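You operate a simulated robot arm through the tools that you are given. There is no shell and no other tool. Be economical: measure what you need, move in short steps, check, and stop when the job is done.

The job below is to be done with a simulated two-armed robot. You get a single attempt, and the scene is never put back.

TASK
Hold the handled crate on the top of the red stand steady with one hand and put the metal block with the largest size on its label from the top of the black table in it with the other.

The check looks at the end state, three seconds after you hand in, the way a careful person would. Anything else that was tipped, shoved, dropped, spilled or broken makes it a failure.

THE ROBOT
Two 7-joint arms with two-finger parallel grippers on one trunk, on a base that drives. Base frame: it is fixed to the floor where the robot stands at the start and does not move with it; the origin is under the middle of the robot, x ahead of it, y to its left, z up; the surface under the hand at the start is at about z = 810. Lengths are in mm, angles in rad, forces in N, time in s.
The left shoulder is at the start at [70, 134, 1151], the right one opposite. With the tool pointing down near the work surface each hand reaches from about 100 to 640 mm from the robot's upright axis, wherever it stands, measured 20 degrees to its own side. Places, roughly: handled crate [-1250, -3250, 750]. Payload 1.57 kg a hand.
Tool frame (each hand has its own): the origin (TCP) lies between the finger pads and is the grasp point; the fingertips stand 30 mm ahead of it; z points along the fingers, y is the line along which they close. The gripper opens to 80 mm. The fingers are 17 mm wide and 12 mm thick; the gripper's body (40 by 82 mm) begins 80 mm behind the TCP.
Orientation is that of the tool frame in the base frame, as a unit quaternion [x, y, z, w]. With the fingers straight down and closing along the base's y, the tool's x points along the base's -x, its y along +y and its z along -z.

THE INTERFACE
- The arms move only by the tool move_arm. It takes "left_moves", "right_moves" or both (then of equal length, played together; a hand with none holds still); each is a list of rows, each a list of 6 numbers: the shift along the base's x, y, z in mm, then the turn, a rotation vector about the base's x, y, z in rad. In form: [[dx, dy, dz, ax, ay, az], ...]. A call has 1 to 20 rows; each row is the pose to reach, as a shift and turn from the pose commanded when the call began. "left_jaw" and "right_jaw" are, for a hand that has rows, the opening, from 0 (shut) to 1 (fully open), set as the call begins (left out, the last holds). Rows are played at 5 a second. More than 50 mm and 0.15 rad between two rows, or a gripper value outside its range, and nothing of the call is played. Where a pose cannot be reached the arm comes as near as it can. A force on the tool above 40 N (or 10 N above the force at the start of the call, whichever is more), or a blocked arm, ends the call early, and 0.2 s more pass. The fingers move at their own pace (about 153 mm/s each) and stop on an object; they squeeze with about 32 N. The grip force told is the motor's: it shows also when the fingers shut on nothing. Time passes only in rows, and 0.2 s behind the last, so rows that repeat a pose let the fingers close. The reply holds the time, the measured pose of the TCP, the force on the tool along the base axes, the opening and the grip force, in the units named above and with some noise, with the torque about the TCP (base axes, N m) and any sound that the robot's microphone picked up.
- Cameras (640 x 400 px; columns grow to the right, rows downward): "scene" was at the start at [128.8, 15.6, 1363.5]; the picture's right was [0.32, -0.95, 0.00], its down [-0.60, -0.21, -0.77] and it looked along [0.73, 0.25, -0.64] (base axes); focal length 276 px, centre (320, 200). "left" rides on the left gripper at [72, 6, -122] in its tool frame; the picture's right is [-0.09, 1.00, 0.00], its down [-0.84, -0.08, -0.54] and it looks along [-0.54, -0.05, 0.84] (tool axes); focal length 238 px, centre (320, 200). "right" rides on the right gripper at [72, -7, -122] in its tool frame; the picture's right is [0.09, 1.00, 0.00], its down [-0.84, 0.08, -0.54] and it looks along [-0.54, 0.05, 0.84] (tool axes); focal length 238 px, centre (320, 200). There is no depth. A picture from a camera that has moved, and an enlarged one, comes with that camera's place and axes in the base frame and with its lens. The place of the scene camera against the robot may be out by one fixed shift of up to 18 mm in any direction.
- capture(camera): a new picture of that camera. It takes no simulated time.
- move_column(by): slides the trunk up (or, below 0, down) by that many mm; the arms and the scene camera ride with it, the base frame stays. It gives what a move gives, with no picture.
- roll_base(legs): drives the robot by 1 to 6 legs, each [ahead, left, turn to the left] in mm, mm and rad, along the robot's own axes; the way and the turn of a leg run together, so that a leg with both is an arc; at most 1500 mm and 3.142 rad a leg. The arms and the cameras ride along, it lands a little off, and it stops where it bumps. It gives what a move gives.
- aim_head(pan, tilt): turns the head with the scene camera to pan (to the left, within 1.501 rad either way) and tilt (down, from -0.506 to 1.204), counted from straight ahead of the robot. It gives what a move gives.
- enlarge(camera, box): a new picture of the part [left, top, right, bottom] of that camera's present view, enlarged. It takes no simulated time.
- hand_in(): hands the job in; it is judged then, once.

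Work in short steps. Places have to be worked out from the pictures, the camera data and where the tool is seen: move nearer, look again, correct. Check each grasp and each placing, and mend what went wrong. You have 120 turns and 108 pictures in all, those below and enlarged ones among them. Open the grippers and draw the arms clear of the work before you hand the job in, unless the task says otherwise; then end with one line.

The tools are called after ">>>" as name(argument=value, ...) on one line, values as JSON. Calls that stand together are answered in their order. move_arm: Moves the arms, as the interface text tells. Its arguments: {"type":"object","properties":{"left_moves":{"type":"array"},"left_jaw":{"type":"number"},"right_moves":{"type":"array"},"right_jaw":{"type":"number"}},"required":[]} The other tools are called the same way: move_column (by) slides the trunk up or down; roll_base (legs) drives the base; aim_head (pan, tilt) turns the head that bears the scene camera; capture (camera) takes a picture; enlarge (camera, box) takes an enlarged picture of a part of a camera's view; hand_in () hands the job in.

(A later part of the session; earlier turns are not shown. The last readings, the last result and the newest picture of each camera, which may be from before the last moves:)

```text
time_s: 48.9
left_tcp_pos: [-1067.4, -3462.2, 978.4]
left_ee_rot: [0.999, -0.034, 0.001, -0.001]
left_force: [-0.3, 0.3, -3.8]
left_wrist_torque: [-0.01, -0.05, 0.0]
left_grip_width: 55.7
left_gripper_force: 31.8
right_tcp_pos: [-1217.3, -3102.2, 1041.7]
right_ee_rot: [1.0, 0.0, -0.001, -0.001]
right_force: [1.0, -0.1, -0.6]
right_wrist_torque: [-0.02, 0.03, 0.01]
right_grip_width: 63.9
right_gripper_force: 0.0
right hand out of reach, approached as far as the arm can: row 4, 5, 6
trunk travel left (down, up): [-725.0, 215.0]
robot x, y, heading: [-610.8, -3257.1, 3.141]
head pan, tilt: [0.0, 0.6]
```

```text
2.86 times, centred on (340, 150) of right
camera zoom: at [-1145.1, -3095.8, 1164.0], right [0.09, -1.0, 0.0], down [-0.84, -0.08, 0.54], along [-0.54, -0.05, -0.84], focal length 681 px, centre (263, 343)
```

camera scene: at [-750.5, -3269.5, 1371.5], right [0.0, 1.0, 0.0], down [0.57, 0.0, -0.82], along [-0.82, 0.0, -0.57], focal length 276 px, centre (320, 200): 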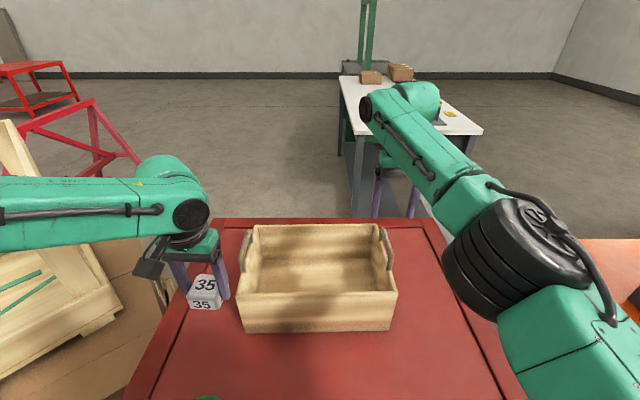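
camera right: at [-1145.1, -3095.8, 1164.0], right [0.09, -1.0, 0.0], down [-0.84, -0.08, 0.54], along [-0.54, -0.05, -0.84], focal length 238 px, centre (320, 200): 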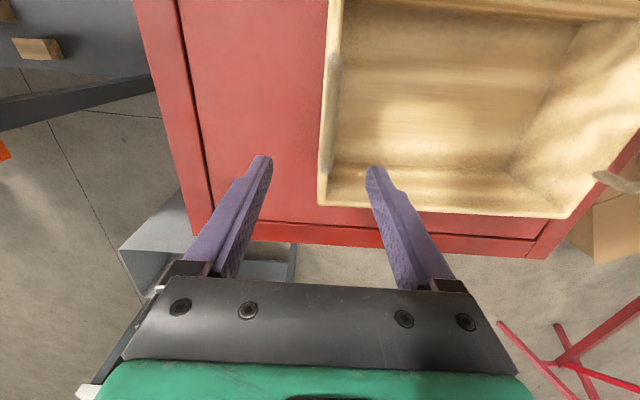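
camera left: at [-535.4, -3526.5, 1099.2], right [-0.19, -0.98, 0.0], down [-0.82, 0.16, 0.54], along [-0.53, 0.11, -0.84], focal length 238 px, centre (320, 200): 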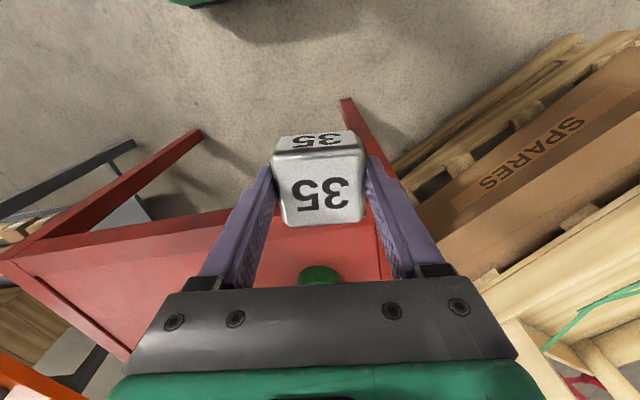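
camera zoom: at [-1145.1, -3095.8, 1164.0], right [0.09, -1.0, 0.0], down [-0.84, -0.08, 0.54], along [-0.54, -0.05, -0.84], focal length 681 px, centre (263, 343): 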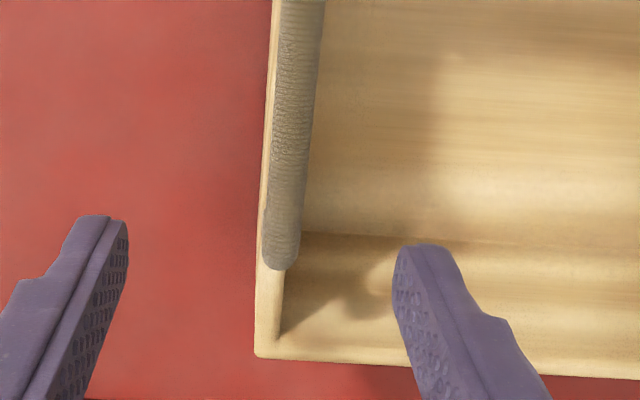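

From the wrist view the handle bar is centred at about x=−1205, y=−3111, within reach. I lower halfway and re-aim.

>>> move_arm(right_moves=[[34, 0, 0, 0, 0, 0], [34, 0, -30, 0, 0, 0], [34, 0, -50, 0, 0, 0], [34, 0, -50, 0, 0, 0]])

>>> capture(camera="right")

```text
time_s: 49.9
left_tcp_pos: [-1065.5, -3460.6, 978.9]
left_ee_rot: [0.999, -0.034, -0.001, 0.0]
left_force: [0.9, 0.3, -1.6]
left_wrist_torque: [-0.03, 0.03, 0.01]
left_grip_width: 55.8
left_gripper_force: 31.5
right_tcp_pos: [-1181.7, -3101.3, 995.4]
right_ee_rot: [1.0, -0.001, 0.0, 0.0]
right_force: [0.8, -0.5, -0.3]
right_wrist_torque: [-0.02, 0.0, 0.01]
right_grip_width: 63.6
right_gripper_force: 0.1
trunk travel left (down, up): [-725.0, 215.0]
robot x, y, heading: [-609.5, -3258.5, 3.134]
head pan, tilt: [0.0, 0.6]
```

```text
70 pictures are left
camera right: at [-1110.5, -3093.8, 1116.5], right [0.09, -1.0, 0.0], down [-0.84, -0.08, 0.54], along [-0.54, -0.05, -0.84], focal length 238 px, centre (320, 200)
```

right: 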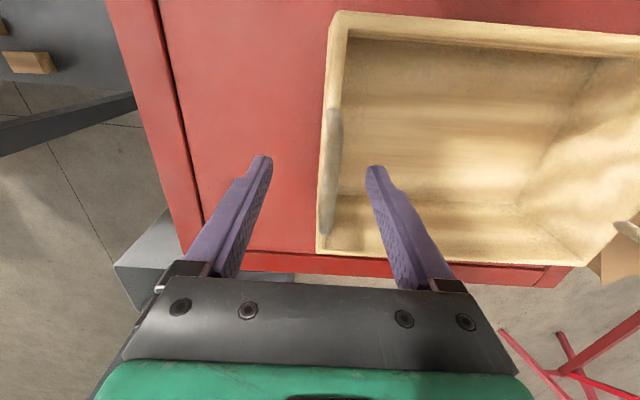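

Triangulated: bar at x≈−1206, y≈−3111, z≈935. I go down over it, stopping slightly above first.

>>> move_arm(right_moves=[[-12, -10, -15, 0, 0, 0], [-24, -10, -30, 0, 0, 0], [-24, -10, -45, 0, 0, 0], [-24, -10, -45, 0, 0, 0]])

>>> capture(camera="right")

>>> enlarge(camera="scene", box=[320, 170, 480, 270])

```text
time_s: 50.9
left_tcp_pos: [-1066.1, -3461.6, 978.8]
left_ee_rot: [0.999, -0.032, -0.001, -0.001]
left_force: [-1.5, -0.6, -2.3]
left_wrist_torque: [0.02, -0.03, -0.07]
left_grip_width: 55.7
left_gripper_force: 31.3
right_tcp_pos: [-1207.7, -3111.7, 949.6]
right_ee_rot: [1.0, 0.0, 0.0, 0.0]
right_force: [0.4, 0.5, 0.1]
right_wrist_torque: [0.02, 0.02, 0.0]
right_grip_width: 64.1
right_gripper_force: 0.1
trunk travel left (down, up): [-725.0, 215.0]
robot x, y, heading: [-606.3, -3255.0, 3.14]
head pan, tilt: [0.0, 0.6]
```

```text
69 pictures are left
camera right: at [-1135.5, -3105.3, 1071.0], right [0.09, -1.0, 0.0], down [-0.84, -0.08, 0.54], along [-0.54, -0.05, -0.84], focal length 238 px, centre (320, 200)
```

right: 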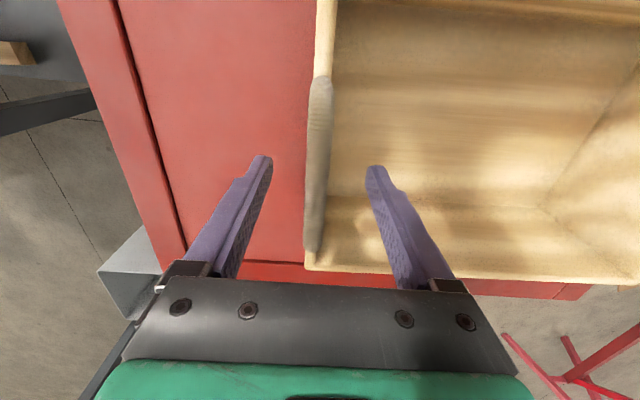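

```text
4.00 times, centred on (400, 220) of scene
camera zoom: at [-750.3, -3269.0, 1371.5], right [0.0, 1.0, 0.0], down [0.57, 0.0, -0.82], along [-0.82, 0.0, -0.57], focal length 1106 px, centre (0, 120)
```

zoom: 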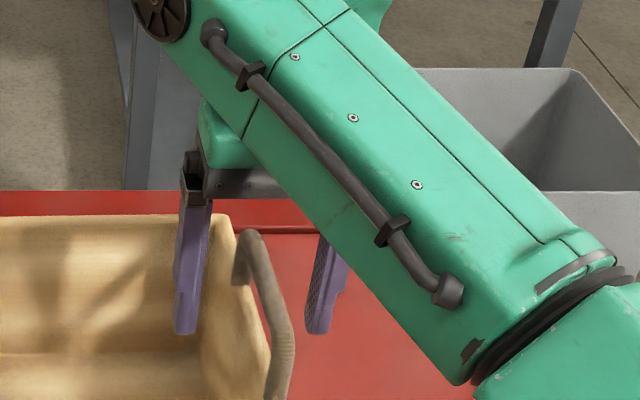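

The bar lies between the fingers. I lower 14 mm more and partly close.

>>> move_arm(right_moves=[[0, 2, -7, 0, 0, 0], [0, 2, -14, 0, 0, 0], [0, 2, -14, 0, 0, 0]], right_jaw=0.45)

>>> capture(camera="right")

>>> enlarge(camera="scene", box=[320, 190, 480, 290])

```text
time_s: 51.7
left_tcp_pos: [-1066.5, -3460.3, 977.7]
left_ee_rot: [0.999, -0.033, 0.0, -0.001]
left_force: [-0.7, 0.3, -2.8]
left_wrist_torque: [0.0, -0.03, 0.0]
left_grip_width: 55.7
left_gripper_force: 31.8
right_tcp_pos: [-1206.2, -3110.2, 934.4]
right_ee_rot: [1.0, -0.001, 0.0, 0.0]
right_force: [-0.9, 0.2, -0.2]
right_wrist_torque: [0.02, -0.01, 0.0]
right_grip_width: 36.1
right_gripper_force: 0.2
trunk travel left (down, up): [-725.0, 215.0]
robot x, y, heading: [-606.7, -3252.2, 3.135]
head pan, tilt: [0.0, 0.6]
```

```text
67 pictures are left
camera right: at [-1135.3, -3103.6, 1056.6], right [0.09, -1.0, 0.0], down [-0.84, -0.08, 0.54], along [-0.54, -0.05, -0.84], focal length 238 px, centre (320, 200)
```

right: 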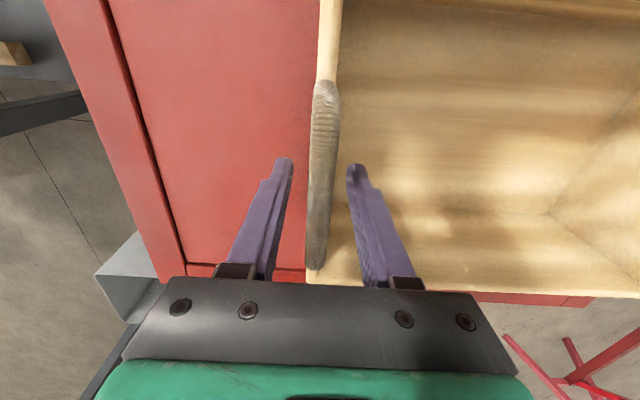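

```text
4.00 times, centred on (400, 240) of scene
camera zoom: at [-750.1, -3269.0, 1371.5], right [0.0, 1.0, 0.0], down [0.57, 0.0, -0.82], along [-0.82, 0.0, -0.57], focal length 1106 px, centre (0, 40)
```

zoom: 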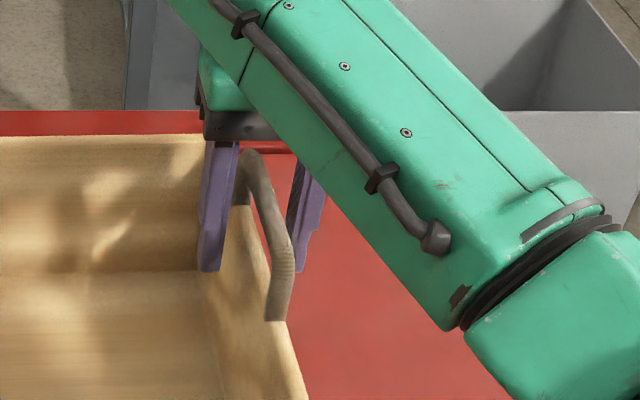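

The fingers straddle the bar evenly; I close on it.

>>> move_arm(right_moves=[[0, 0, 0, 0, 0, 0], [0, 0, 0, 0, 0, 0], [0, 0, 0, 0, 0, 0]], right_jaw=0)

>>> capture(camera="right")

>>> capture(camera="scene")

```text
time_s: 52.5
left_tcp_pos: [-1066.2, -3460.4, 978.3]
left_ee_rot: [0.999, -0.032, 0.001, 0.0]
left_force: [-0.7, -0.1, -3.0]
left_wrist_torque: [-0.01, -0.02, 0.02]
left_grip_width: 55.9
left_gripper_force: 32.1
right_tcp_pos: [-1208.1, -3110.2, 934.5]
right_ee_rot: [1.0, -0.001, 0.0, 0.0]
right_force: [0.1, 1.6, 0.3]
right_wrist_torque: [-0.02, 0.01, 0.5]
right_grip_width: 11.8
right_gripper_force: 29.2
trunk travel left (down, up): [-725.0, 215.0]
robot x, y, heading: [-609.5, -3253.6, 3.139]
head pan, tilt: [0.0, 0.6]
```

```text
65 pictures are left
camera right: at [-1135.4, -3103.2, 1056.5], right [0.09, -1.0, 0.0], down [-0.84, -0.08, 0.54], along [-0.54, -0.05, -0.84], focal length 238 px, centre (320, 200)
```

right: 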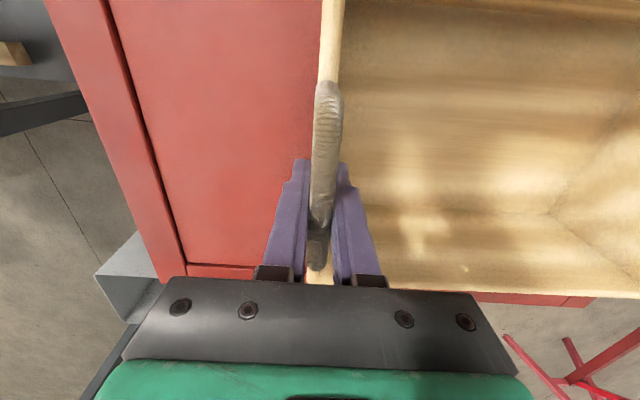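

```text
64 pictures are left
camera scene: at [-750.2, -3268.5, 1371.5], right [0.0, 1.0, 0.0], down [0.57, 0.0, -0.82], along [-0.82, 0.0, -0.57], focal length 276 px, centre (320, 200)
```

scene: 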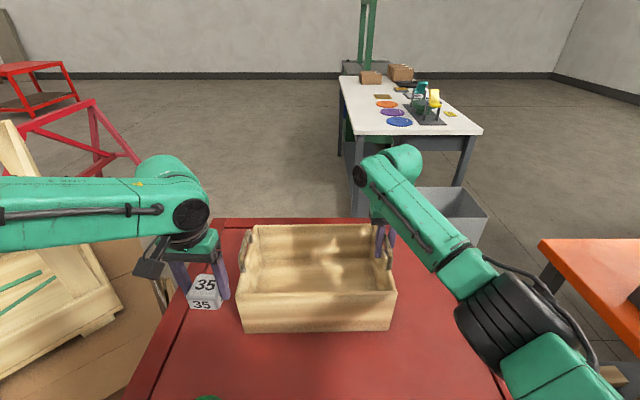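

The handle is held (11.8 mm, 29 N) with the crate unmoved. Now I lift the left hand and bring the block over the crate's middle.

>>> move_arm(left_moves=[[0, 0, 35, 0, 0, 0], [0, 0, 70, 0, 0, 0], [-30, 30, 75, 0, 0, 0], [-60, 60, 75, 0, 0, 0], [-90, 90, 75, 0, 0, 0], [-120, 120, 75, 0, 0, 0], [-145, 150, 75, 0, 0, 0], [-145, 165, 75, 0, 0, 0], [-145, 165, 75, 0, 0, 0]])

>>> capture(camera="left")

>>> capture(camera="scene")

```text
time_s: 54.5
left_tcp_pos: [-1115.5, -3378.4, 1044.2]
left_ee_rot: [0.999, -0.033, -0.001, 0.0]
left_force: [0.2, 0.5, -3.2]
left_wrist_torque: [-0.01, 0.01, 0.0]
left_grip_width: 55.6
left_gripper_force: 32.0
left hand out of reach, approached as far as the arm can: row 5, 6, 7, 8, 9
right_tcp_pos: [-1207.6, -3109.9, 934.2]
right_ee_rot: [1.0, -0.001, 0.0, -0.001]
right_force: [0.5, 2.0, 0.6]
right_wrist_torque: [-0.04, 0.2, 0.36]
right_grip_width: 11.8
right_gripper_force: 29.3
trunk travel left (down, up): [-725.0, 215.0]
robot x, y, heading: [-609.1, -3254.4, 3.144]
head pan, tilt: [0.0, 0.6]
```

```text
63 pictures are left
camera left: at [-1044.6, -3389.9, 1165.8], right [-0.16, -0.99, 0.0], down [-0.83, 0.13, 0.54], along [-0.54, 0.09, -0.84], focal length 238 px, centre (320, 200)
```

left: 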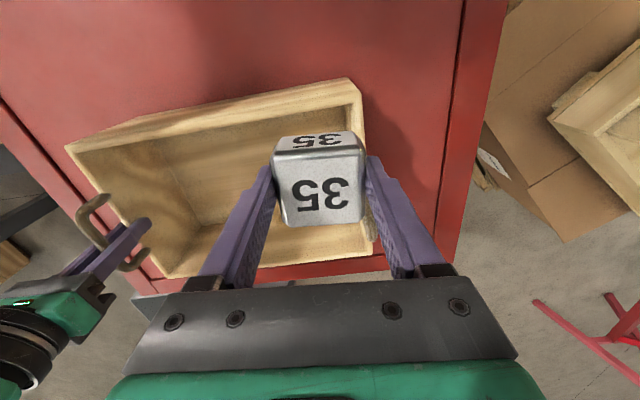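

```text
62 pictures are left
camera scene: at [-750.2, -3268.4, 1371.5], right [0.0, 1.0, 0.0], down [0.57, 0.0, -0.82], along [-0.82, 0.0, -0.57], focal length 276 px, centre (320, 200)
```

scene: 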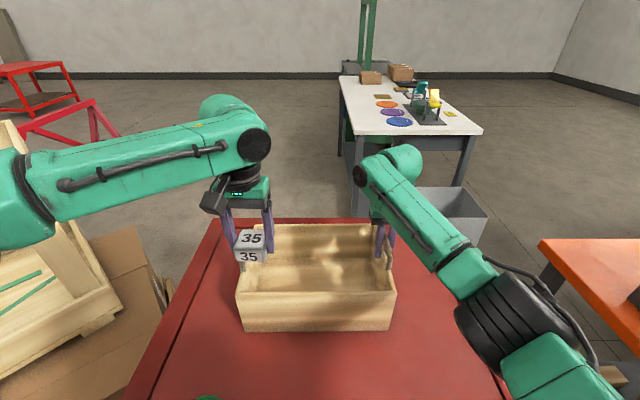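

The left hand reached its limit at [−1115, −3378, 1044]. I try lower (still clear of the rim), where reach should be better.

>>> move_arm(left_moves=[[0, 5, -25, 0, 0, 0], [0, 10, -50, 0, 0, 0], [0, 15, -75, 0, 0, 0], [-20, 20, -75, 0, 0, 0], [-40, 25, -75, 0, 0, 0], [-60, 30, -75, 0, 0, 0], [-80, 30, -75, 0, 0, 0]])

>>> capture(camera="left")

```text
time_s: 56.1
left_tcp_pos: [-1125.6, -3396.0, 979.5]
left_ee_rot: [0.999, -0.034, -0.001, -0.001]
left_force: [2.7, 4.1, -2.7]
left_wrist_torque: [0.15, -0.15, -0.09]
left_grip_width: 55.5
left_gripper_force: 31.8
left hand out of reach, approached as far as the arm can: row 2, 3, 4, 5, 6, 7
right_tcp_pos: [-1207.2, -3109.0, 934.0]
right_ee_rot: [1.0, -0.001, 0.0, 0.0]
right_force: [-1.1, -4.8, 0.3]
right_wrist_torque: [0.16, 0.04, -0.5]
right_grip_width: 11.8
right_gripper_force: 28.9
trunk travel left (down, up): [-725.0, 215.0]
robot x, y, heading: [-609.9, -3254.2, 3.136]
head pan, tilt: [0.0, 0.6]
```

```text
61 pictures are left
camera left: at [-1054.3, -3405.9, 1100.2], right [-0.16, -0.99, 0.0], down [-0.83, 0.13, 0.54], along [-0.54, 0.09, -0.84], focal length 238 px, centre (320, 200)
```

left: 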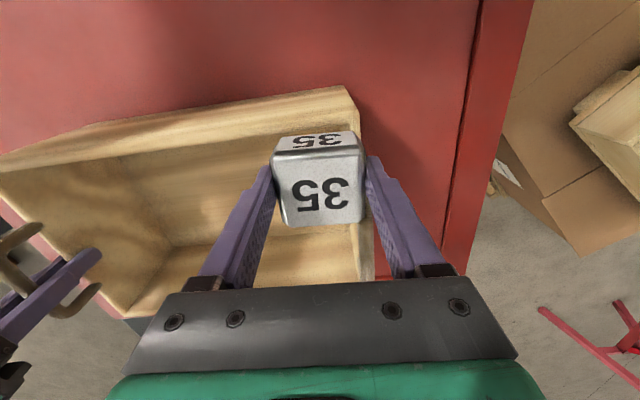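

The left outer finger is now lightly touching the left handle — I back off up and inwards at once, then test whether yawing the tool gives more reach.

>>> move_arm(left_moves=[[3, 8, 20, 0, 0, 0], [8, 14, 50, 0, 0, 0], [10, 18, 80, 0, 0, 0], [10, 18, 80, 0, 0, 0]])

>>> move_arm(left_moves=[[0, 0, 0, 0, 0, 0.12], [0, 0, 0, 0, 0, 0.24], [-15, 5, 0, 0, 0, 0.3], [-30, 10, 0, 0, 0, 0.3]])

>>> capture(camera="scene")

```text
time_s: 57.1
left_tcp_pos: [-1113.1, -3378.3, 1058.0]
left_ee_rot: [0.999, -0.032, -0.002, 0.0]
left_force: [0.1, -0.2, -2.7]
left_wrist_torque: [0.02, -0.04, 0.04]
left_grip_width: 55.6
left_gripper_force: 32.0
right_tcp_pos: [-1207.8, -3111.0, 935.0]
right_ee_rot: [1.0, -0.001, -0.001, 0.0]
right_force: [-1.3, -0.3, 0.1]
right_wrist_torque: [0.04, 0.11, -0.38]
right_grip_width: 11.5
right_gripper_force: 28.6
trunk travel left (down, up): [-725.0, 215.0]
robot x, y, heading: [-607.4, -3256.6, 3.141]
head pan, tilt: [0.0, 0.6]
```

```text
time_s: 58.1
left_tcp_pos: [-1120.9, -3387.5, 1056.1]
left_ee_rot: [0.993, 0.117, -0.002, 0.0]
left_force: [-0.2, -1.0, -3.4]
left_wrist_torque: [0.03, 0.01, 0.06]
left_grip_width: 55.7
left_gripper_force: 32.1
left hand out of reach, approached as far as the arm can: row 3, 4
right_tcp_pos: [-1208.0, -3110.7, 934.8]
right_ee_rot: [1.0, -0.001, 0.0, 0.0]
right_force: [-1.9, -1.9, 1.5]
right_wrist_torque: [0.03, -0.08, -0.35]
right_grip_width: 11.6
right_gripper_force: 29.0
trunk travel left (down, up): [-725.0, 215.0]
robot x, y, heading: [-608.0, -3260.1, 3.137]
head pan, tilt: [0.0, 0.6]
```

```text
60 pictures are left
camera scene: at [-750.5, -3269.3, 1371.5], right [0.0, 1.0, 0.0], down [0.57, 0.0, -0.82], along [-0.82, 0.0, -0.57], focal length 276 px, centre (320, 200)
```

scene: 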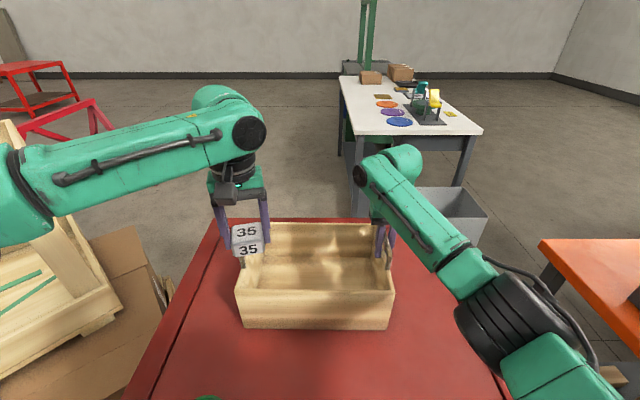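

Yawing gave only a few mm. I pull back a little and try a larger yaw, pushing forward, to see if the arm takes a longer-reaching posture.

>>> move_arm(left_moves=[[10, 0, 5, 0, 0, 0.14], [20, 0, 10, 0, 0, 0.28], [20, 0, 10, 0, 0, 0.42], [20, 0, 10, 0, 0, 0.56], [20, 0, 10, 0, 0, 0.7], [0, 0, 10, 0, 0, 0.84], [-20, 10, 10, 0, 0, 0.98], [-40, 20, 10, 0, 0, 1.1], [-60, 30, 10, 0, 0, 1.2], [-80, 40, 10, 0, 0, 1.2]])

>>> capture(camera="scene")

```text
time_s: 60.3
left_tcp_pos: [-1126.8, -3397.0, 1057.0]
left_ee_rot: [0.752, 0.659, -0.002, -0.001]
left_force: [0.6, 0.3, -2.9]
left_wrist_torque: [-0.01, -0.03, 0.01]
left_grip_width: 55.7
left_gripper_force: 31.8
left hand out of reach, approached as far as the arm can: row 7, 8, 9, 10
right_tcp_pos: [-1206.7, -3109.2, 933.9]
right_ee_rot: [1.0, 0.0, 0.0, 0.0]
right_force: [-2.8, 1.5, 4.0]
right_wrist_torque: [0.01, -0.33, -0.33]
right_grip_width: 11.5
right_gripper_force: 29.1
trunk travel left (down, up): [-725.0, 215.0]
robot x, y, heading: [-605.5, -3256.4, 3.137]
head pan, tilt: [0.0, 0.6]
```

```text
59 pictures are left
camera scene: at [-750.7, -3268.7, 1371.5], right [0.0, 1.0, 0.0], down [0.57, 0.0, -0.82], along [-0.82, 0.0, -0.57], focal length 276 px, centre (320, 200)
```

scene: 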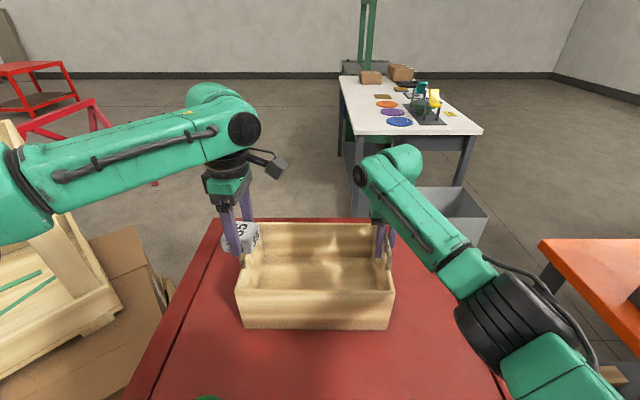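

The limit seems to be a posture one, not yaw. I bring the left hand back near the midline in front of the crate (undoing the yaw) and then try forward from there.

>>> move_arm(left_moves=[[25, 15, 10, 0, 0, -0.13], [50, 35, 15, 0, 0, -0.26], [75, 55, 20, 0, 0, -0.39], [100, 75, 20, 0, 0, -0.52], [115, 95, 20, 0, 0, -0.65], [120, 115, 20, 0, 0, -0.78], [120, 130, 20, 0, 0, -0.91], [120, 140, 20, 0, 0, -1.04], [120, 150, 20, 0, 0, -1.17], [120, 150, 20, 0, 0, -1.3], [120, 150, 20, 0, 0, -1.44]])

>>> capture(camera="scene")

```text
time_s: 62.7
left_tcp_pos: [-976.0, -3288.0, 1087.7]
left_ee_rot: [0.998, 0.066, 0.001, 0.0]
left_force: [-0.2, 0.1, -2.5]
left_wrist_torque: [-0.05, -0.06, 0.01]
left_grip_width: 55.3
left_gripper_force: 32.0
left hand out of reach, approached as far as the arm can: row 6, 7, 8, 9, 10, 11
right_tcp_pos: [-1210.1, -3108.5, 933.9]
right_ee_rot: [1.0, 0.0, -0.001, 0.002]
right_force: [-6.2, -1.6, 13.3]
right_wrist_torque: [-0.04, -0.83, 0.19]
right_grip_width: 11.7
right_gripper_force: 29.3
trunk travel left (down, up): [-725.0, 215.0]
robot x, y, heading: [-611.7, -3258.4, 3.142]
head pan, tilt: [0.0, 0.6]
```

```text
58 pictures are left
camera scene: at [-753.6, -3265.4, 1371.4], right [0.0, 1.0, 0.0], down [0.57, 0.0, -0.82], along [-0.82, 0.0, -0.57], focal length 276 px, centre (320, 200)
```

scene: 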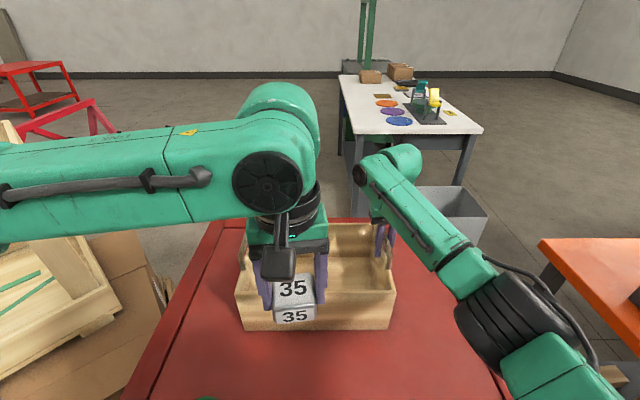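

The left elbow is in a high posture that limits reach, and the body leaning loads the right hand (13 N). I release the handle, lift the right hand clear and raise the trunk so both arms reach down-forward.

>>> move_arm(right_moves=[[0, 0, 0, 0, 0, 0], [0, 0, 0, 0, 0, 0]], right_jaw=0.5)

>>> move_arm(right_moves=[[0, 0, 20, 0, 0, 0], [0, 0, 50, 0, 0, 0], [0, 0, 80, 0, 0, 0], [20, 0, 100, 0, 0, 0]])

>>> capture(camera="scene")

```text
time_s: 63.3
left_tcp_pos: [-974.6, -3291.1, 1088.0]
left_ee_rot: [0.998, 0.068, 0.001, -0.002]
left_force: [1.0, -0.7, -2.6]
left_wrist_torque: [-0.01, 0.02, -0.02]
left_grip_width: 55.7
left_gripper_force: 32.1
right_tcp_pos: [-1208.0, -3110.1, 934.0]
right_ee_rot: [1.0, -0.001, 0.001, 0.0]
right_force: [0.6, -0.3, 0.7]
right_wrist_torque: [-0.01, -0.01, -0.01]
right_grip_width: 40.0
right_gripper_force: 0.2
trunk travel left (down, up): [-725.0, 215.0]
robot x, y, heading: [-609.2, -3258.2, 3.138]
head pan, tilt: [0.0, 0.6]
```

```text
time_s: 64.3
left_tcp_pos: [-971.7, -3288.0, 1088.8]
left_ee_rot: [0.998, 0.068, -0.001, 0.0]
left_force: [0.3, 0.4, -1.7]
left_wrist_torque: [-0.04, -0.03, -0.02]
left_grip_width: 55.6
left_gripper_force: 32.0
right_tcp_pos: [-1187.2, -3108.9, 1035.2]
right_ee_rot: [1.0, -0.001, 0.001, 0.0]
right_force: [-0.3, 0.0, 0.4]
right_wrist_torque: [-0.06, 0.02, -0.01]
right_grip_width: 40.1
right_gripper_force: 0.0
trunk travel left (down, up): [-725.0, 215.0]
robot x, y, heading: [-606.0, -3258.6, 3.137]
head pan, tilt: [0.0, 0.6]
```

```text
57 pictures are left
camera scene: at [-748.7, -3266.2, 1371.7], right [0.0, 1.0, 0.0], down [0.56, 0.0, -0.83], along [-0.83, 0.0, -0.56], focal length 276 px, centre (320, 200)
```

scene: 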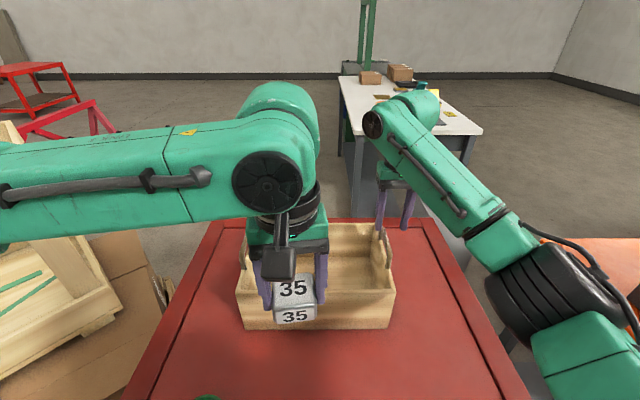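

Now raise the trunk 130 mm, then move the left hand out and down relative to the shoulder, and test forward reach.

>>> move_column(by=130)

>>> move_arm(left_moves=[[0, -40, -15, 0, 0, 0], [0, -80, -30, 0, 0, 0], [0, -110, -60, 0, 0, 0], [0, -140, -100, 0, 0, 0], [0, -140, -140, 0, 0, 0], [0, -140, -180, 0, 0, 0], [-40, -140, -180, 0, 0, 0], [-80, -140, -180, 0, 0, 0], [-110, -120, -180, 0, 0, 0], [-140, -100, -180, 0, 0, 0], [-170, -80, -180, 0, 0, 0], [-200, -60, -180, 0, 0, 0], [-225, -50, -180, 0, 0, 0]])

>>> aim_head(pan=0, tilt=0.7)

>>> capture(camera="scene")

```text
time_s: 65.8
left_tcp_pos: [-973.1, -3290.1, 1217.4]
left_ee_rot: [0.998, 0.067, 0.0, -0.001]
left_force: [-0.2, 0.3, -1.4]
left_wrist_torque: [0.01, 0.03, 0.01]
left_grip_width: 55.6
left_gripper_force: 31.9
right_tcp_pos: [-1189.6, -3109.9, 1163.2]
right_ee_rot: [1.0, -0.001, 0.0, 0.0]
right_force: [0.0, -1.1, 0.5]
right_wrist_torque: [0.02, -0.01, 0.0]
right_grip_width: 40.2
right_gripper_force: 0.1
trunk travel left (down, up): [-855.0, 85.0]
robot x, y, heading: [-609.0, -3254.1, 3.14]
head pan, tilt: [0.0, 0.6]
```

```text
time_s: 68.6
left_tcp_pos: [-1121.2, -3400.6, 1064.9]
left_ee_rot: [0.998, 0.068, 0.0, -0.002]
left_force: [0.3, 0.4, -2.1]
left_wrist_torque: [-0.01, -0.02, 0.0]
left_grip_width: 55.6
left_gripper_force: 31.6
left hand out of reach, approached as far as the arm can: row 10, 11, 12, 13
right_tcp_pos: [-1188.5, -3110.9, 1164.2]
right_ee_rot: [1.0, -0.001, 0.0, 0.0]
right_force: [-0.1, 0.7, 0.3]
right_wrist_torque: [0.0, -0.02, -0.02]
right_grip_width: 40.3
right_gripper_force: 0.1
trunk travel left (down, up): [-855.0, 85.0]
robot x, y, heading: [-607.5, -3255.8, 3.139]
head pan, tilt: [0.0, 0.6]
```

```text
time_s: 69.3
left_tcp_pos: [-1118.4, -3401.9, 1065.4]
left_ee_rot: [0.998, 0.067, 0.0, -0.002]
left_force: [-0.4, -0.7, -2.8]
left_wrist_torque: [-0.01, 0.0, 0.02]
left_grip_width: 55.6
left_gripper_force: 31.7
right_tcp_pos: [-1188.7, -3110.5, 1164.2]
right_ee_rot: [1.0, -0.002, 0.0, 0.0]
right_force: [0.8, 0.0, -0.3]
right_wrist_torque: [-0.02, 0.03, 0.0]
right_grip_width: 40.1
right_gripper_force: 0.0
trunk travel left (down, up): [-855.0, 85.0]
robot x, y, heading: [-606.0, -3257.8, 3.142]
head pan, tilt: [0.0, 0.7]
```

```text
56 pictures are left
camera scene: at [-747.2, -3269.0, 1492.9], right [0.0, 1.0, 0.0], down [0.64, 0.0, -0.76], along [-0.76, 0.0, -0.64], focal length 276 px, centre (320, 200)
```

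scene: 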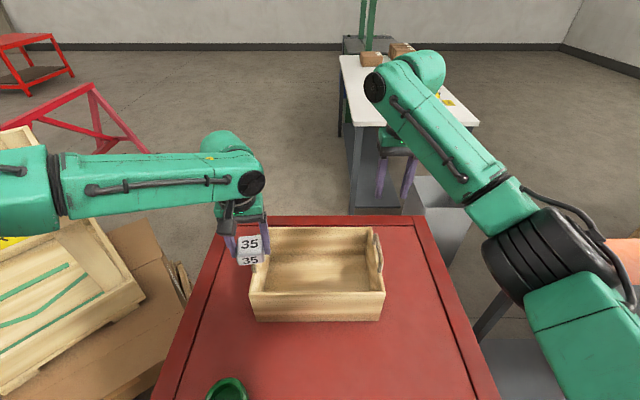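

Same limit at this height. I try stretching the left arm out forward-left first and then sweeping inward along the far arc.

>>> move_arm(left_moves=[[15, -40, 20, 0, 0, 0], [15, -80, 30, 0, 0, 0], [0, -115, 30, 0, 0, 0], [-20, -140, 30, 0, 0, 0], [-40, -160, 30, 0, 0, 0], [-60, -160, 30, 0, 0, 0], [-60, -130, 30, 0, 0, 0], [-60, -100, 30, 0, 0, 0], [-60, -70, 30, 0, 0, 0], [-60, -40, 30, 0, 0, 0], [-60, -10, 30, 0, 0, 0]])

>>> capture(camera="scene")

```text
time_s: 71.7
left_tcp_pos: [-1145.6, -3425.1, 1100.7]
left_ee_rot: [0.998, 0.067, -0.001, -0.003]
left_force: [0.4, -1.0, -2.6]
left_wrist_torque: [0.04, 0.0, -0.03]
left_grip_width: 55.7
left_gripper_force: 32.3
left hand out of reach, approached as far as the arm can: row 8, 9, 10, 11
right_tcp_pos: [-1187.8, -3109.9, 1164.8]
right_ee_rot: [1.0, -0.001, 0.0, 0.0]
right_force: [0.0, 0.2, 0.4]
right_wrist_torque: [-0.01, 0.0, -0.01]
right_grip_width: 40.4
right_gripper_force: 0.1
trunk travel left (down, up): [-855.0, 85.0]
robot x, y, heading: [-610.6, -3258.2, 3.14]
head pan, tilt: [0.0, 0.7]
```

```text
55 pictures are left
camera scene: at [-746.1, -3268.1, 1493.0], right [0.0, 1.0, 0.0], down [0.64, 0.0, -0.76], along [-0.76, 0.0, -0.64], focal length 276 px, centre (320, 200)
```

scene: 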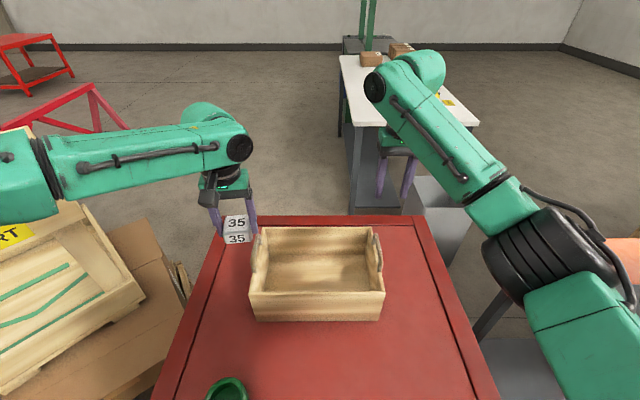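

The left arm's inward limit is a matter of base pose. I'll pull both hands back clear of the crate, then turn the robot 0.1 rad right, shift 40 mm right and 26 mm forward, so drop point and handle both fall in reach.

>>> move_arm(left_moves=[[35, 0, 0, 0, 0, 0], [70, 0, 0, 0, 0, 0], [105, 0, 0, 0, 0, 0], [120, 0, 0, 0, 0, 0]], right_moves=[[40, 0, 0, 0, 0, 0], [80, 0, 0, 0, 0, 0], [120, 0, 0, 0, 0, 0], [150, 0, 0, 0, 0, 0]])

>>> roll_base(legs=[[0, -40, -0.1], [26, 0, 0]])

>>> move_column(by=-140)

>>> capture(camera="scene")

```text
time_s: 72.7
left_tcp_pos: [-1022.0, -3425.8, 1103.3]
left_ee_rot: [0.998, 0.067, -0.001, -0.002]
left_force: [0.4, 0.0, -2.6]
left_wrist_torque: [0.0, -0.01, -0.02]
left_grip_width: 55.8
left_gripper_force: 31.8
right_tcp_pos: [-1033.1, -3111.9, 1165.0]
right_ee_rot: [1.0, -0.001, 0.001, 0.0]
right_force: [-0.3, -0.3, 0.8]
right_wrist_torque: [0.0, -0.01, 0.02]
right_grip_width: 39.7
right_gripper_force: 0.0
trunk travel left (down, up): [-855.0, 85.0]
robot x, y, heading: [-607.0, -3256.9, 3.137]
head pan, tilt: [0.0, 0.7]
```

```text
time_s: 74.1
left_tcp_pos: [-1056.4, -3340.8, 1104.3]
left_ee_rot: [1.0, 0.017, -0.003, -0.003]
left_force: [0.9, -0.3, -2.5]
left_wrist_torque: [0.0, 0.03, 0.0]
left_grip_width: 55.9
left_gripper_force: 32.0
right_tcp_pos: [-1036.1, -3025.6, 1169.0]
right_ee_rot: [0.999, -0.051, -0.003, 0.001]
right_force: [0.5, -0.3, -0.3]
right_wrist_torque: [0.0, 0.06, 0.0]
right_grip_width: 39.9
right_gripper_force: 0.1
trunk travel left (down, up): [-855.0, 85.0]
robot x, y, heading: [-630.0, -3215.9, 3.039]
head pan, tilt: [0.0, 0.7]
```

```text
time_s: 75.7
left_tcp_pos: [-1062.1, -3342.1, 961.2]
left_ee_rot: [1.0, 0.017, 0.0, -0.002]
left_force: [0.1, 0.1, -3.3]
left_wrist_torque: [0.02, -0.01, 0.01]
left_grip_width: 55.8
left_gripper_force: 31.9
right_tcp_pos: [-1042.8, -3026.3, 1026.6]
right_ee_rot: [0.999, -0.05, 0.0, 0.0]
right_force: [0.7, 0.8, -0.3]
right_wrist_torque: [0.01, -0.01, -0.01]
right_grip_width: 40.1
right_gripper_force: 0.1
trunk travel left (down, up): [-715.0, 225.0]
robot x, y, heading: [-631.9, -3214.8, 3.038]
head pan, tilt: [0.0, 0.7]
```

```text
54 pictures are left
camera scene: at [-769.3, -3212.7, 1353.0], right [0.1, 0.99, 0.0], down [0.64, -0.07, -0.76], along [-0.76, 0.08, -0.64], focal length 276 px, centre (320, 200)
```

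scene: 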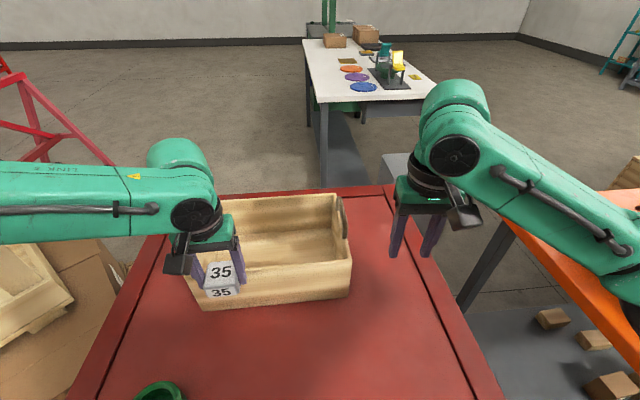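

The base landed as planned. I test the left hand over the crate: target about [−1175, −3340, 1010].

>>> move_arm(left_moves=[[0, 0, 25, 0, 0, 0], [0, 0, 50, 0, 0, 0], [-30, 0, 50, 0, 0, 0], [-60, 0, 50, 0, 0, 0], [-90, 0, 50, 0, 0, 0], [-113, 0, 50, 0, 0, 0], [-113, 0, 50, 0, 0, 0]])

>>> capture(camera="left")

>>> capture(camera="scene")

```text
time_s: 77.3
left_tcp_pos: [-1174.6, -3340.9, 1012.4]
left_ee_rot: [1.0, 0.017, 0.0, -0.002]
left_force: [-0.5, 0.3, -3.0]
left_wrist_torque: [0.0, -0.01, 0.04]
left_grip_width: 55.5
left_gripper_force: 32.2
right_tcp_pos: [-1041.9, -3026.7, 1025.4]
right_ee_rot: [0.999, -0.052, 0.0, -0.001]
right_force: [-0.2, -0.6, -0.1]
right_wrist_torque: [0.02, -0.02, -0.02]
right_grip_width: 39.9
right_gripper_force: 0.1
trunk travel left (down, up): [-715.0, 225.0]
robot x, y, heading: [-632.5, -3212.2, 3.037]
head pan, tilt: [0.0, 0.7]
```

```text
53 pictures are left
camera left: at [-1102.7, -3345.3, 1133.6], right [-0.06, -1.0, 0.0], down [-0.84, 0.05, 0.54], along [-0.54, 0.03, -0.84], focal length 238 px, centre (320, 200)
```

left: 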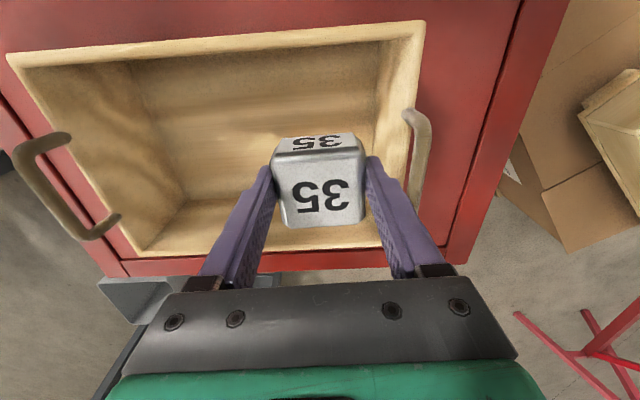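

```text
52 pictures are left
camera scene: at [-769.0, -3212.7, 1353.0], right [0.1, 0.99, 0.0], down [0.64, -0.07, -0.77], along [-0.76, 0.08, -0.64], focal length 276 px, centre (320, 200)
```

scene: 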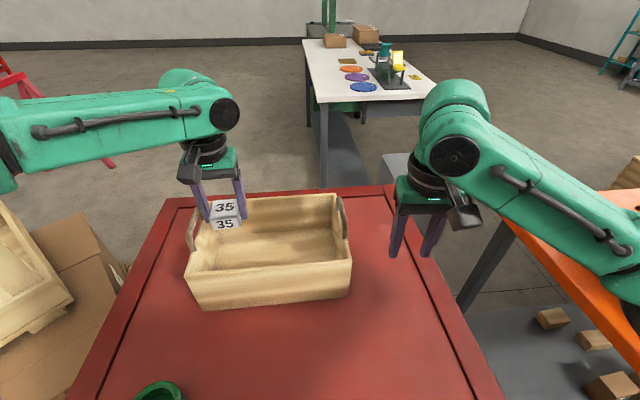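

The left hand now hovers inside the crate outline. Next the right hand: back over the handle at [−1195, −3110], yaw realigned.

>>> move_arm(right_moves=[[-35, -20, 0, 0, 0, 0.04], [-70, -40, 0, 0, 0, 0.08], [-105, -60, 0, 0, 0, 0.12], [-140, -78, 0, 0, 0, 0.12], [-152, -84, 0, 0, 0, 0.12], [-152, -84, -25, 0, 0, 0.12], [-152, -84, -25, 0, 0, 0.12]], right_jaw=0.7)

>>> capture(camera="right")

```text
time_s: 78.9
left_tcp_pos: [-1175.9, -3342.0, 1011.3]
left_ee_rot: [1.0, 0.016, 0.001, -0.002]
left_force: [-0.5, -0.1, -2.3]
left_wrist_torque: [0.03, 0.01, -0.01]
left_grip_width: 55.7
left_gripper_force: 32.2
right_tcp_pos: [-1194.7, -3111.6, 1001.2]
right_ee_rot: [1.0, 0.009, -0.001, 0.0]
right_force: [-0.3, -0.4, -0.2]
right_wrist_torque: [-0.01, 0.0, -0.05]
right_grip_width: 56.0
right_gripper_force: 0.0
trunk travel left (down, up): [-715.0, 225.0]
robot x, y, heading: [-632.4, -3213.9, 3.041]
head pan, tilt: [0.0, 0.7]
```

```text
51 pictures are left
camera right: at [-1122.8, -3104.0, 1122.8], right [0.11, -0.99, 0.0], down [-0.83, -0.09, 0.54], along [-0.54, -0.06, -0.84], focal length 238 px, centre (320, 200)
```

right: 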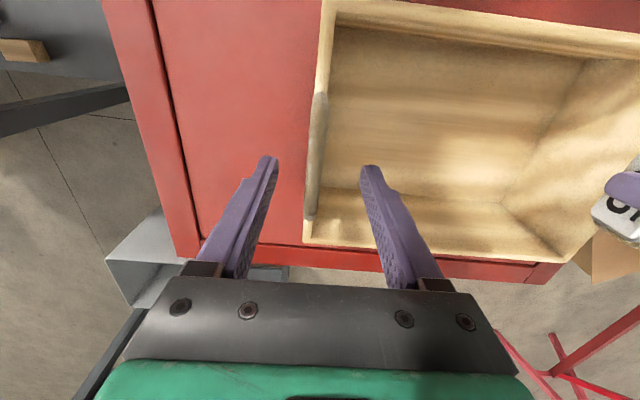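

Handle measured at y≈−3108, x −1152…−1266. I lower onto it and partly close.

>>> move_arm(right_moves=[[-5, 3, -25, 0, 0, 0], [-5, 3, -50, 0, 0, 0], [-5, 3, -67, 0, 0, 0], [-5, 3, -67, 0, 0, 0]], right_jaw=0.6)

>>> capture(camera="right")

```text
time_s: 79.9
left_tcp_pos: [-1175.0, -3341.9, 1012.3]
left_ee_rot: [1.0, 0.017, 0.0, -0.002]
left_force: [-0.5, 0.3, -1.9]
left_wrist_torque: [0.0, -0.05, 0.0]
left_grip_width: 55.6
left_gripper_force: 32.8
right_tcp_pos: [-1198.2, -3107.9, 932.3]
right_ee_rot: [1.0, 0.009, -0.001, 0.0]
right_force: [0.7, 0.2, 0.6]
right_wrist_torque: [0.01, 0.03, 0.02]
right_grip_width: 47.6
right_gripper_force: 0.0
trunk travel left (down, up): [-715.0, 225.0]
robot x, y, heading: [-631.6, -3215.9, 3.035]
head pan, tilt: [0.0, 0.7]
```

```text
50 pictures are left
camera right: at [-1126.5, -3099.2, 1054.2], right [0.11, -0.99, 0.0], down [-0.84, -0.09, 0.54], along [-0.54, -0.06, -0.84], focal length 238 px, centre (320, 200)
```

right: 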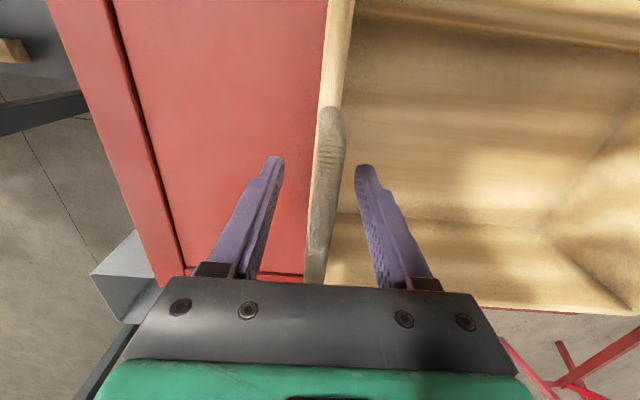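

Bar is centred between the fingers; I close.

>>> move_arm(right_moves=[[0, -2, 0, 0, 0, 0], [0, -2, 0, 0, 0, 0], [0, -2, 0, 0, 0, 0], [0, -2, 0, 0, 0, 0]], right_jaw=0)

>>> move_arm(left_moves=[[-5, 0, -30, 0, 0, 0], [-10, 0, -60, 0, 0, 0], [-12, 0, -90, 0, 0, 0], [-12, 0, -90, 0, 0, 0]])

>>> capture(camera="left")

>>> capture(camera="scene")

```text
time_s: 80.9
left_tcp_pos: [-1175.5, -3340.4, 1011.9]
left_ee_rot: [1.0, 0.017, 0.0, -0.001]
left_force: [-0.8, -0.5, -2.2]
left_wrist_torque: [-0.01, -0.01, 0.01]
left_grip_width: 55.6
left_gripper_force: 31.9
right_tcp_pos: [-1199.5, -3109.6, 932.6]
right_ee_rot: [1.0, 0.009, 0.0, 0.0]
right_force: [-0.3, 2.1, 0.0]
right_wrist_torque: [-0.11, 0.14, -0.19]
right_grip_width: 11.6
right_gripper_force: 29.1
trunk travel left (down, up): [-715.0, 225.0]
robot x, y, heading: [-634.4, -3214.8, 3.036]
head pan, tilt: [0.0, 0.7]
```

```text
time_s: 81.9
left_tcp_pos: [-1183.3, -3342.8, 922.2]
left_ee_rot: [1.0, 0.017, -0.001, -0.002]
left_force: [0.1, -0.2, -2.7]
left_wrist_torque: [-0.02, 0.03, -0.02]
left_grip_width: 55.6
left_gripper_force: 32.0
left hand out of reach, approached as far as the arm can: row 3, 4
right_tcp_pos: [-1199.1, -3109.5, 933.5]
right_ee_rot: [1.0, 0.009, 0.0, 0.0]
right_force: [-0.8, 1.4, 0.4]
right_wrist_torque: [-0.06, -0.15, -0.19]
right_grip_width: 11.5
right_gripper_force: 29.1
trunk travel left (down, up): [-715.0, 225.0]
robot x, y, heading: [-634.6, -3211.9, 3.041]
head pan, tilt: [0.0, 0.7]
```

```text
49 pictures are left
camera left: at [-1111.3, -3346.8, 1043.8], right [-0.06, -1.0, 0.0], down [-0.84, 0.05, 0.54], along [-0.54, 0.04, -0.84], focal length 238 px, centre (320, 200)
```

left: 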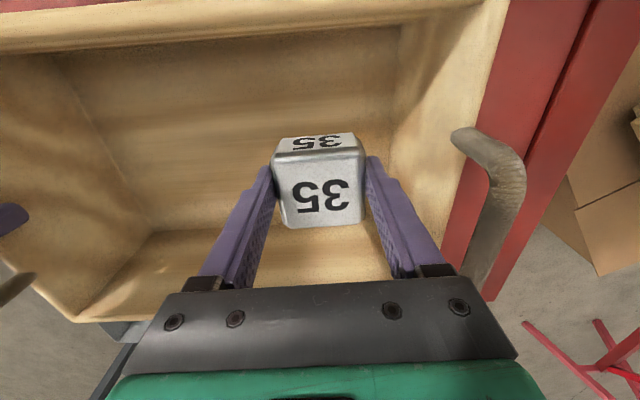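

```text
48 pictures are left
camera scene: at [-770.6, -3212.4, 1352.8], right [0.1, 0.99, 0.0], down [0.64, -0.07, -0.76], along [-0.76, 0.08, -0.65], focal length 276 px, centre (320, 200)
```

scene: 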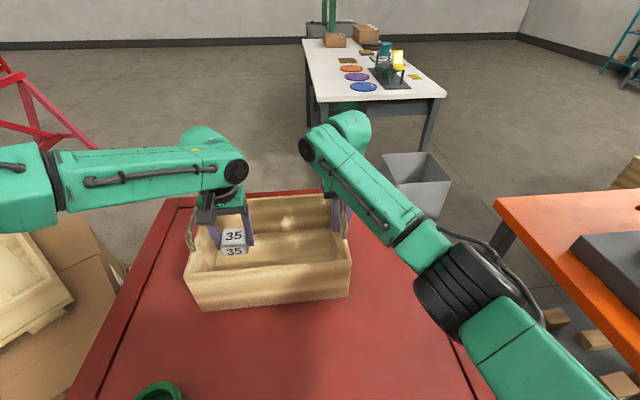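

Good, the block is inside the rim. The reach shrinks slightly with depth, so I descend with a small retreat.

>>> move_arm(left_moves=[[4, -2, -20, 0, 0, 0], [7, -4, -40, 0, 0, 0], [9, -6, -60, 0, 0, 0], [10, -8, -80, 0, 0, 0], [10, -8, -80, 0, 0, 0]])

>>> capture(camera="left")

>>> enlarge(camera="scene", box=[160, 170, 380, 320])

```text
time_s: 83.1
left_tcp_pos: [-1159.9, -3359.3, 852.7]
left_ee_rot: [1.0, 0.016, 0.0, -0.001]
left_force: [-0.2, 0.3, -2.4]
left_wrist_torque: [-0.02, 0.0, 0.02]
left_grip_width: 55.4
left_gripper_force: 32.1
left hand out of reach, approached as far as the arm can: row 2, 3, 4, 5
right_tcp_pos: [-1198.0, -3110.6, 933.1]
right_ee_rot: [1.0, 0.009, 0.0, 0.0]
right_force: [-1.1, 1.5, -0.4]
right_wrist_torque: [-0.06, -0.01, -0.2]
right_grip_width: 11.6
right_gripper_force: 29.3
trunk travel left (down, up): [-715.0, 225.0]
robot x, y, heading: [-632.5, -3213.0, 3.041]
head pan, tilt: [0.0, 0.7]
```

```text
47 pictures are left
camera left: at [-1087.4, -3364.6, 973.2], right [-0.06, -1.0, 0.0], down [-0.84, 0.05, 0.54], along [-0.54, 0.04, -0.84], focal length 238 px, centre (320, 200)
```

left: 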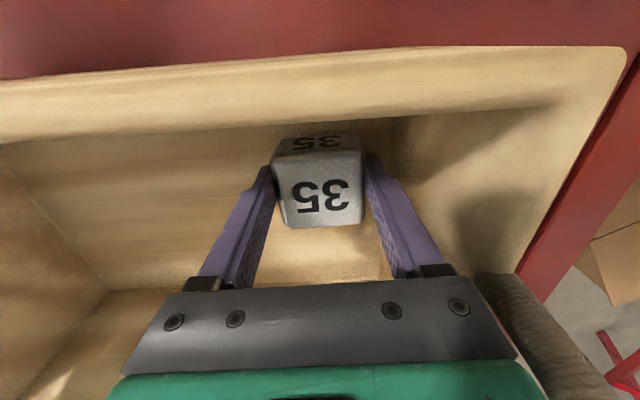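

```text
2.67 times, centred on (270, 245) of scene
camera zoom: at [-770.6, -3212.5, 1352.8], right [0.1, 0.99, 0.0], down [0.64, -0.07, -0.76], along [-0.76, 0.08, -0.65], focal length 737 px, centre (453, 80)
```

zoom: 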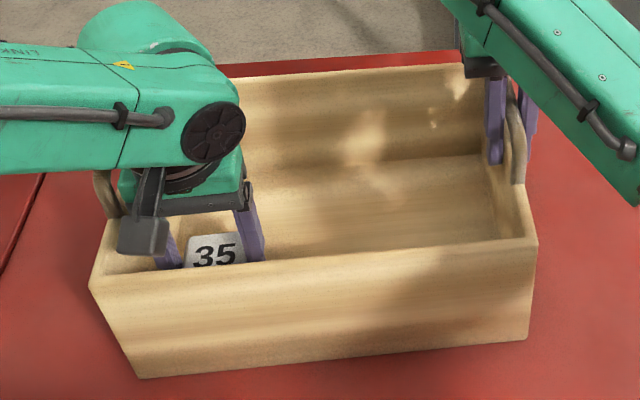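

Block bottom is about 45 mm above the crate floor. I continue down in small steps with a slight retreat, watching for contact.

>>> move_arm(left_moves=[[2, -3, -10, 0, 0, 0], [4, -6, -20, 0, 0, 0], [6, -8, -28, 0, 0, 0], [6, -8, -28, 0, 0, 0]])

>>> capture(camera="left")

>>> enlarge(camera="scene", box=[160, 170, 380, 320])

```text
time_s: 84.1
left_tcp_pos: [-1151.1, -3367.8, 833.6]
left_ee_rot: [1.0, 0.015, -0.008, -0.004]
left_force: [8.1, -0.5, 15.4]
left_wrist_torque: [-0.48, -0.34, 0.24]
left_grip_width: 55.7
left_gripper_force: 31.9
left hand out of reach, approached as far as the arm can: row 2, 3, 4
right_tcp_pos: [-1194.5, -3107.8, 933.0]
right_ee_rot: [1.0, 0.008, 0.001, 0.001]
right_force: [-3.3, 1.8, 0.0]
right_wrist_torque: [-0.01, -0.27, -0.44]
right_grip_width: 11.8
right_gripper_force: 29.2
trunk travel left (down, up): [-715.0, 225.0]
robot x, y, heading: [-634.1, -3212.9, 3.04]
head pan, tilt: [0.0, 0.7]
stopped in row 4 (left hand): the force on the tool passed its limit at 41 N (the readings are from after the stop); the commanded pose is now the measured one
```

```text
45 pictures are left
camera left: at [-1076.4, -3372.7, 954.5], right [-0.06, -1.0, -0.01], down [-0.83, 0.05, 0.56], along [-0.55, 0.04, -0.83], focal length 238 px, centre (320, 200)
```

left: 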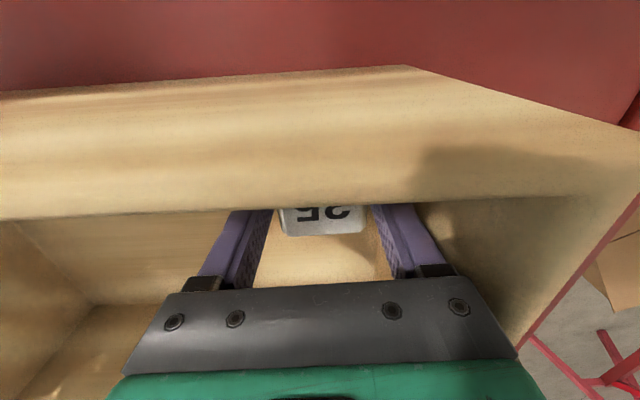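

```text
2.67 times, centred on (270, 245) of scene
camera zoom: at [-766.6, -3211.0, 1353.1], right [0.1, 0.99, 0.0], down [0.64, -0.07, -0.77], along [-0.76, 0.08, -0.64], focal length 737 px, centre (453, 80)
```

zoom: 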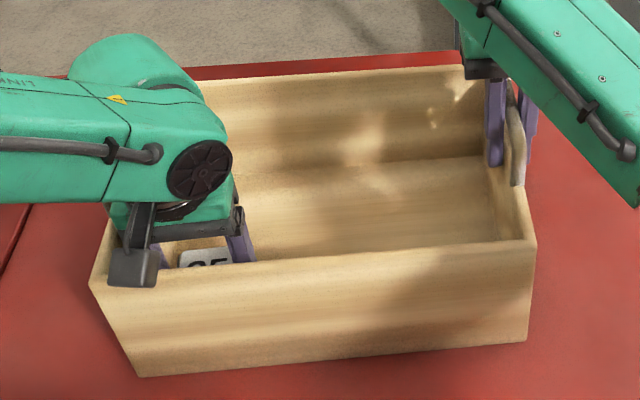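

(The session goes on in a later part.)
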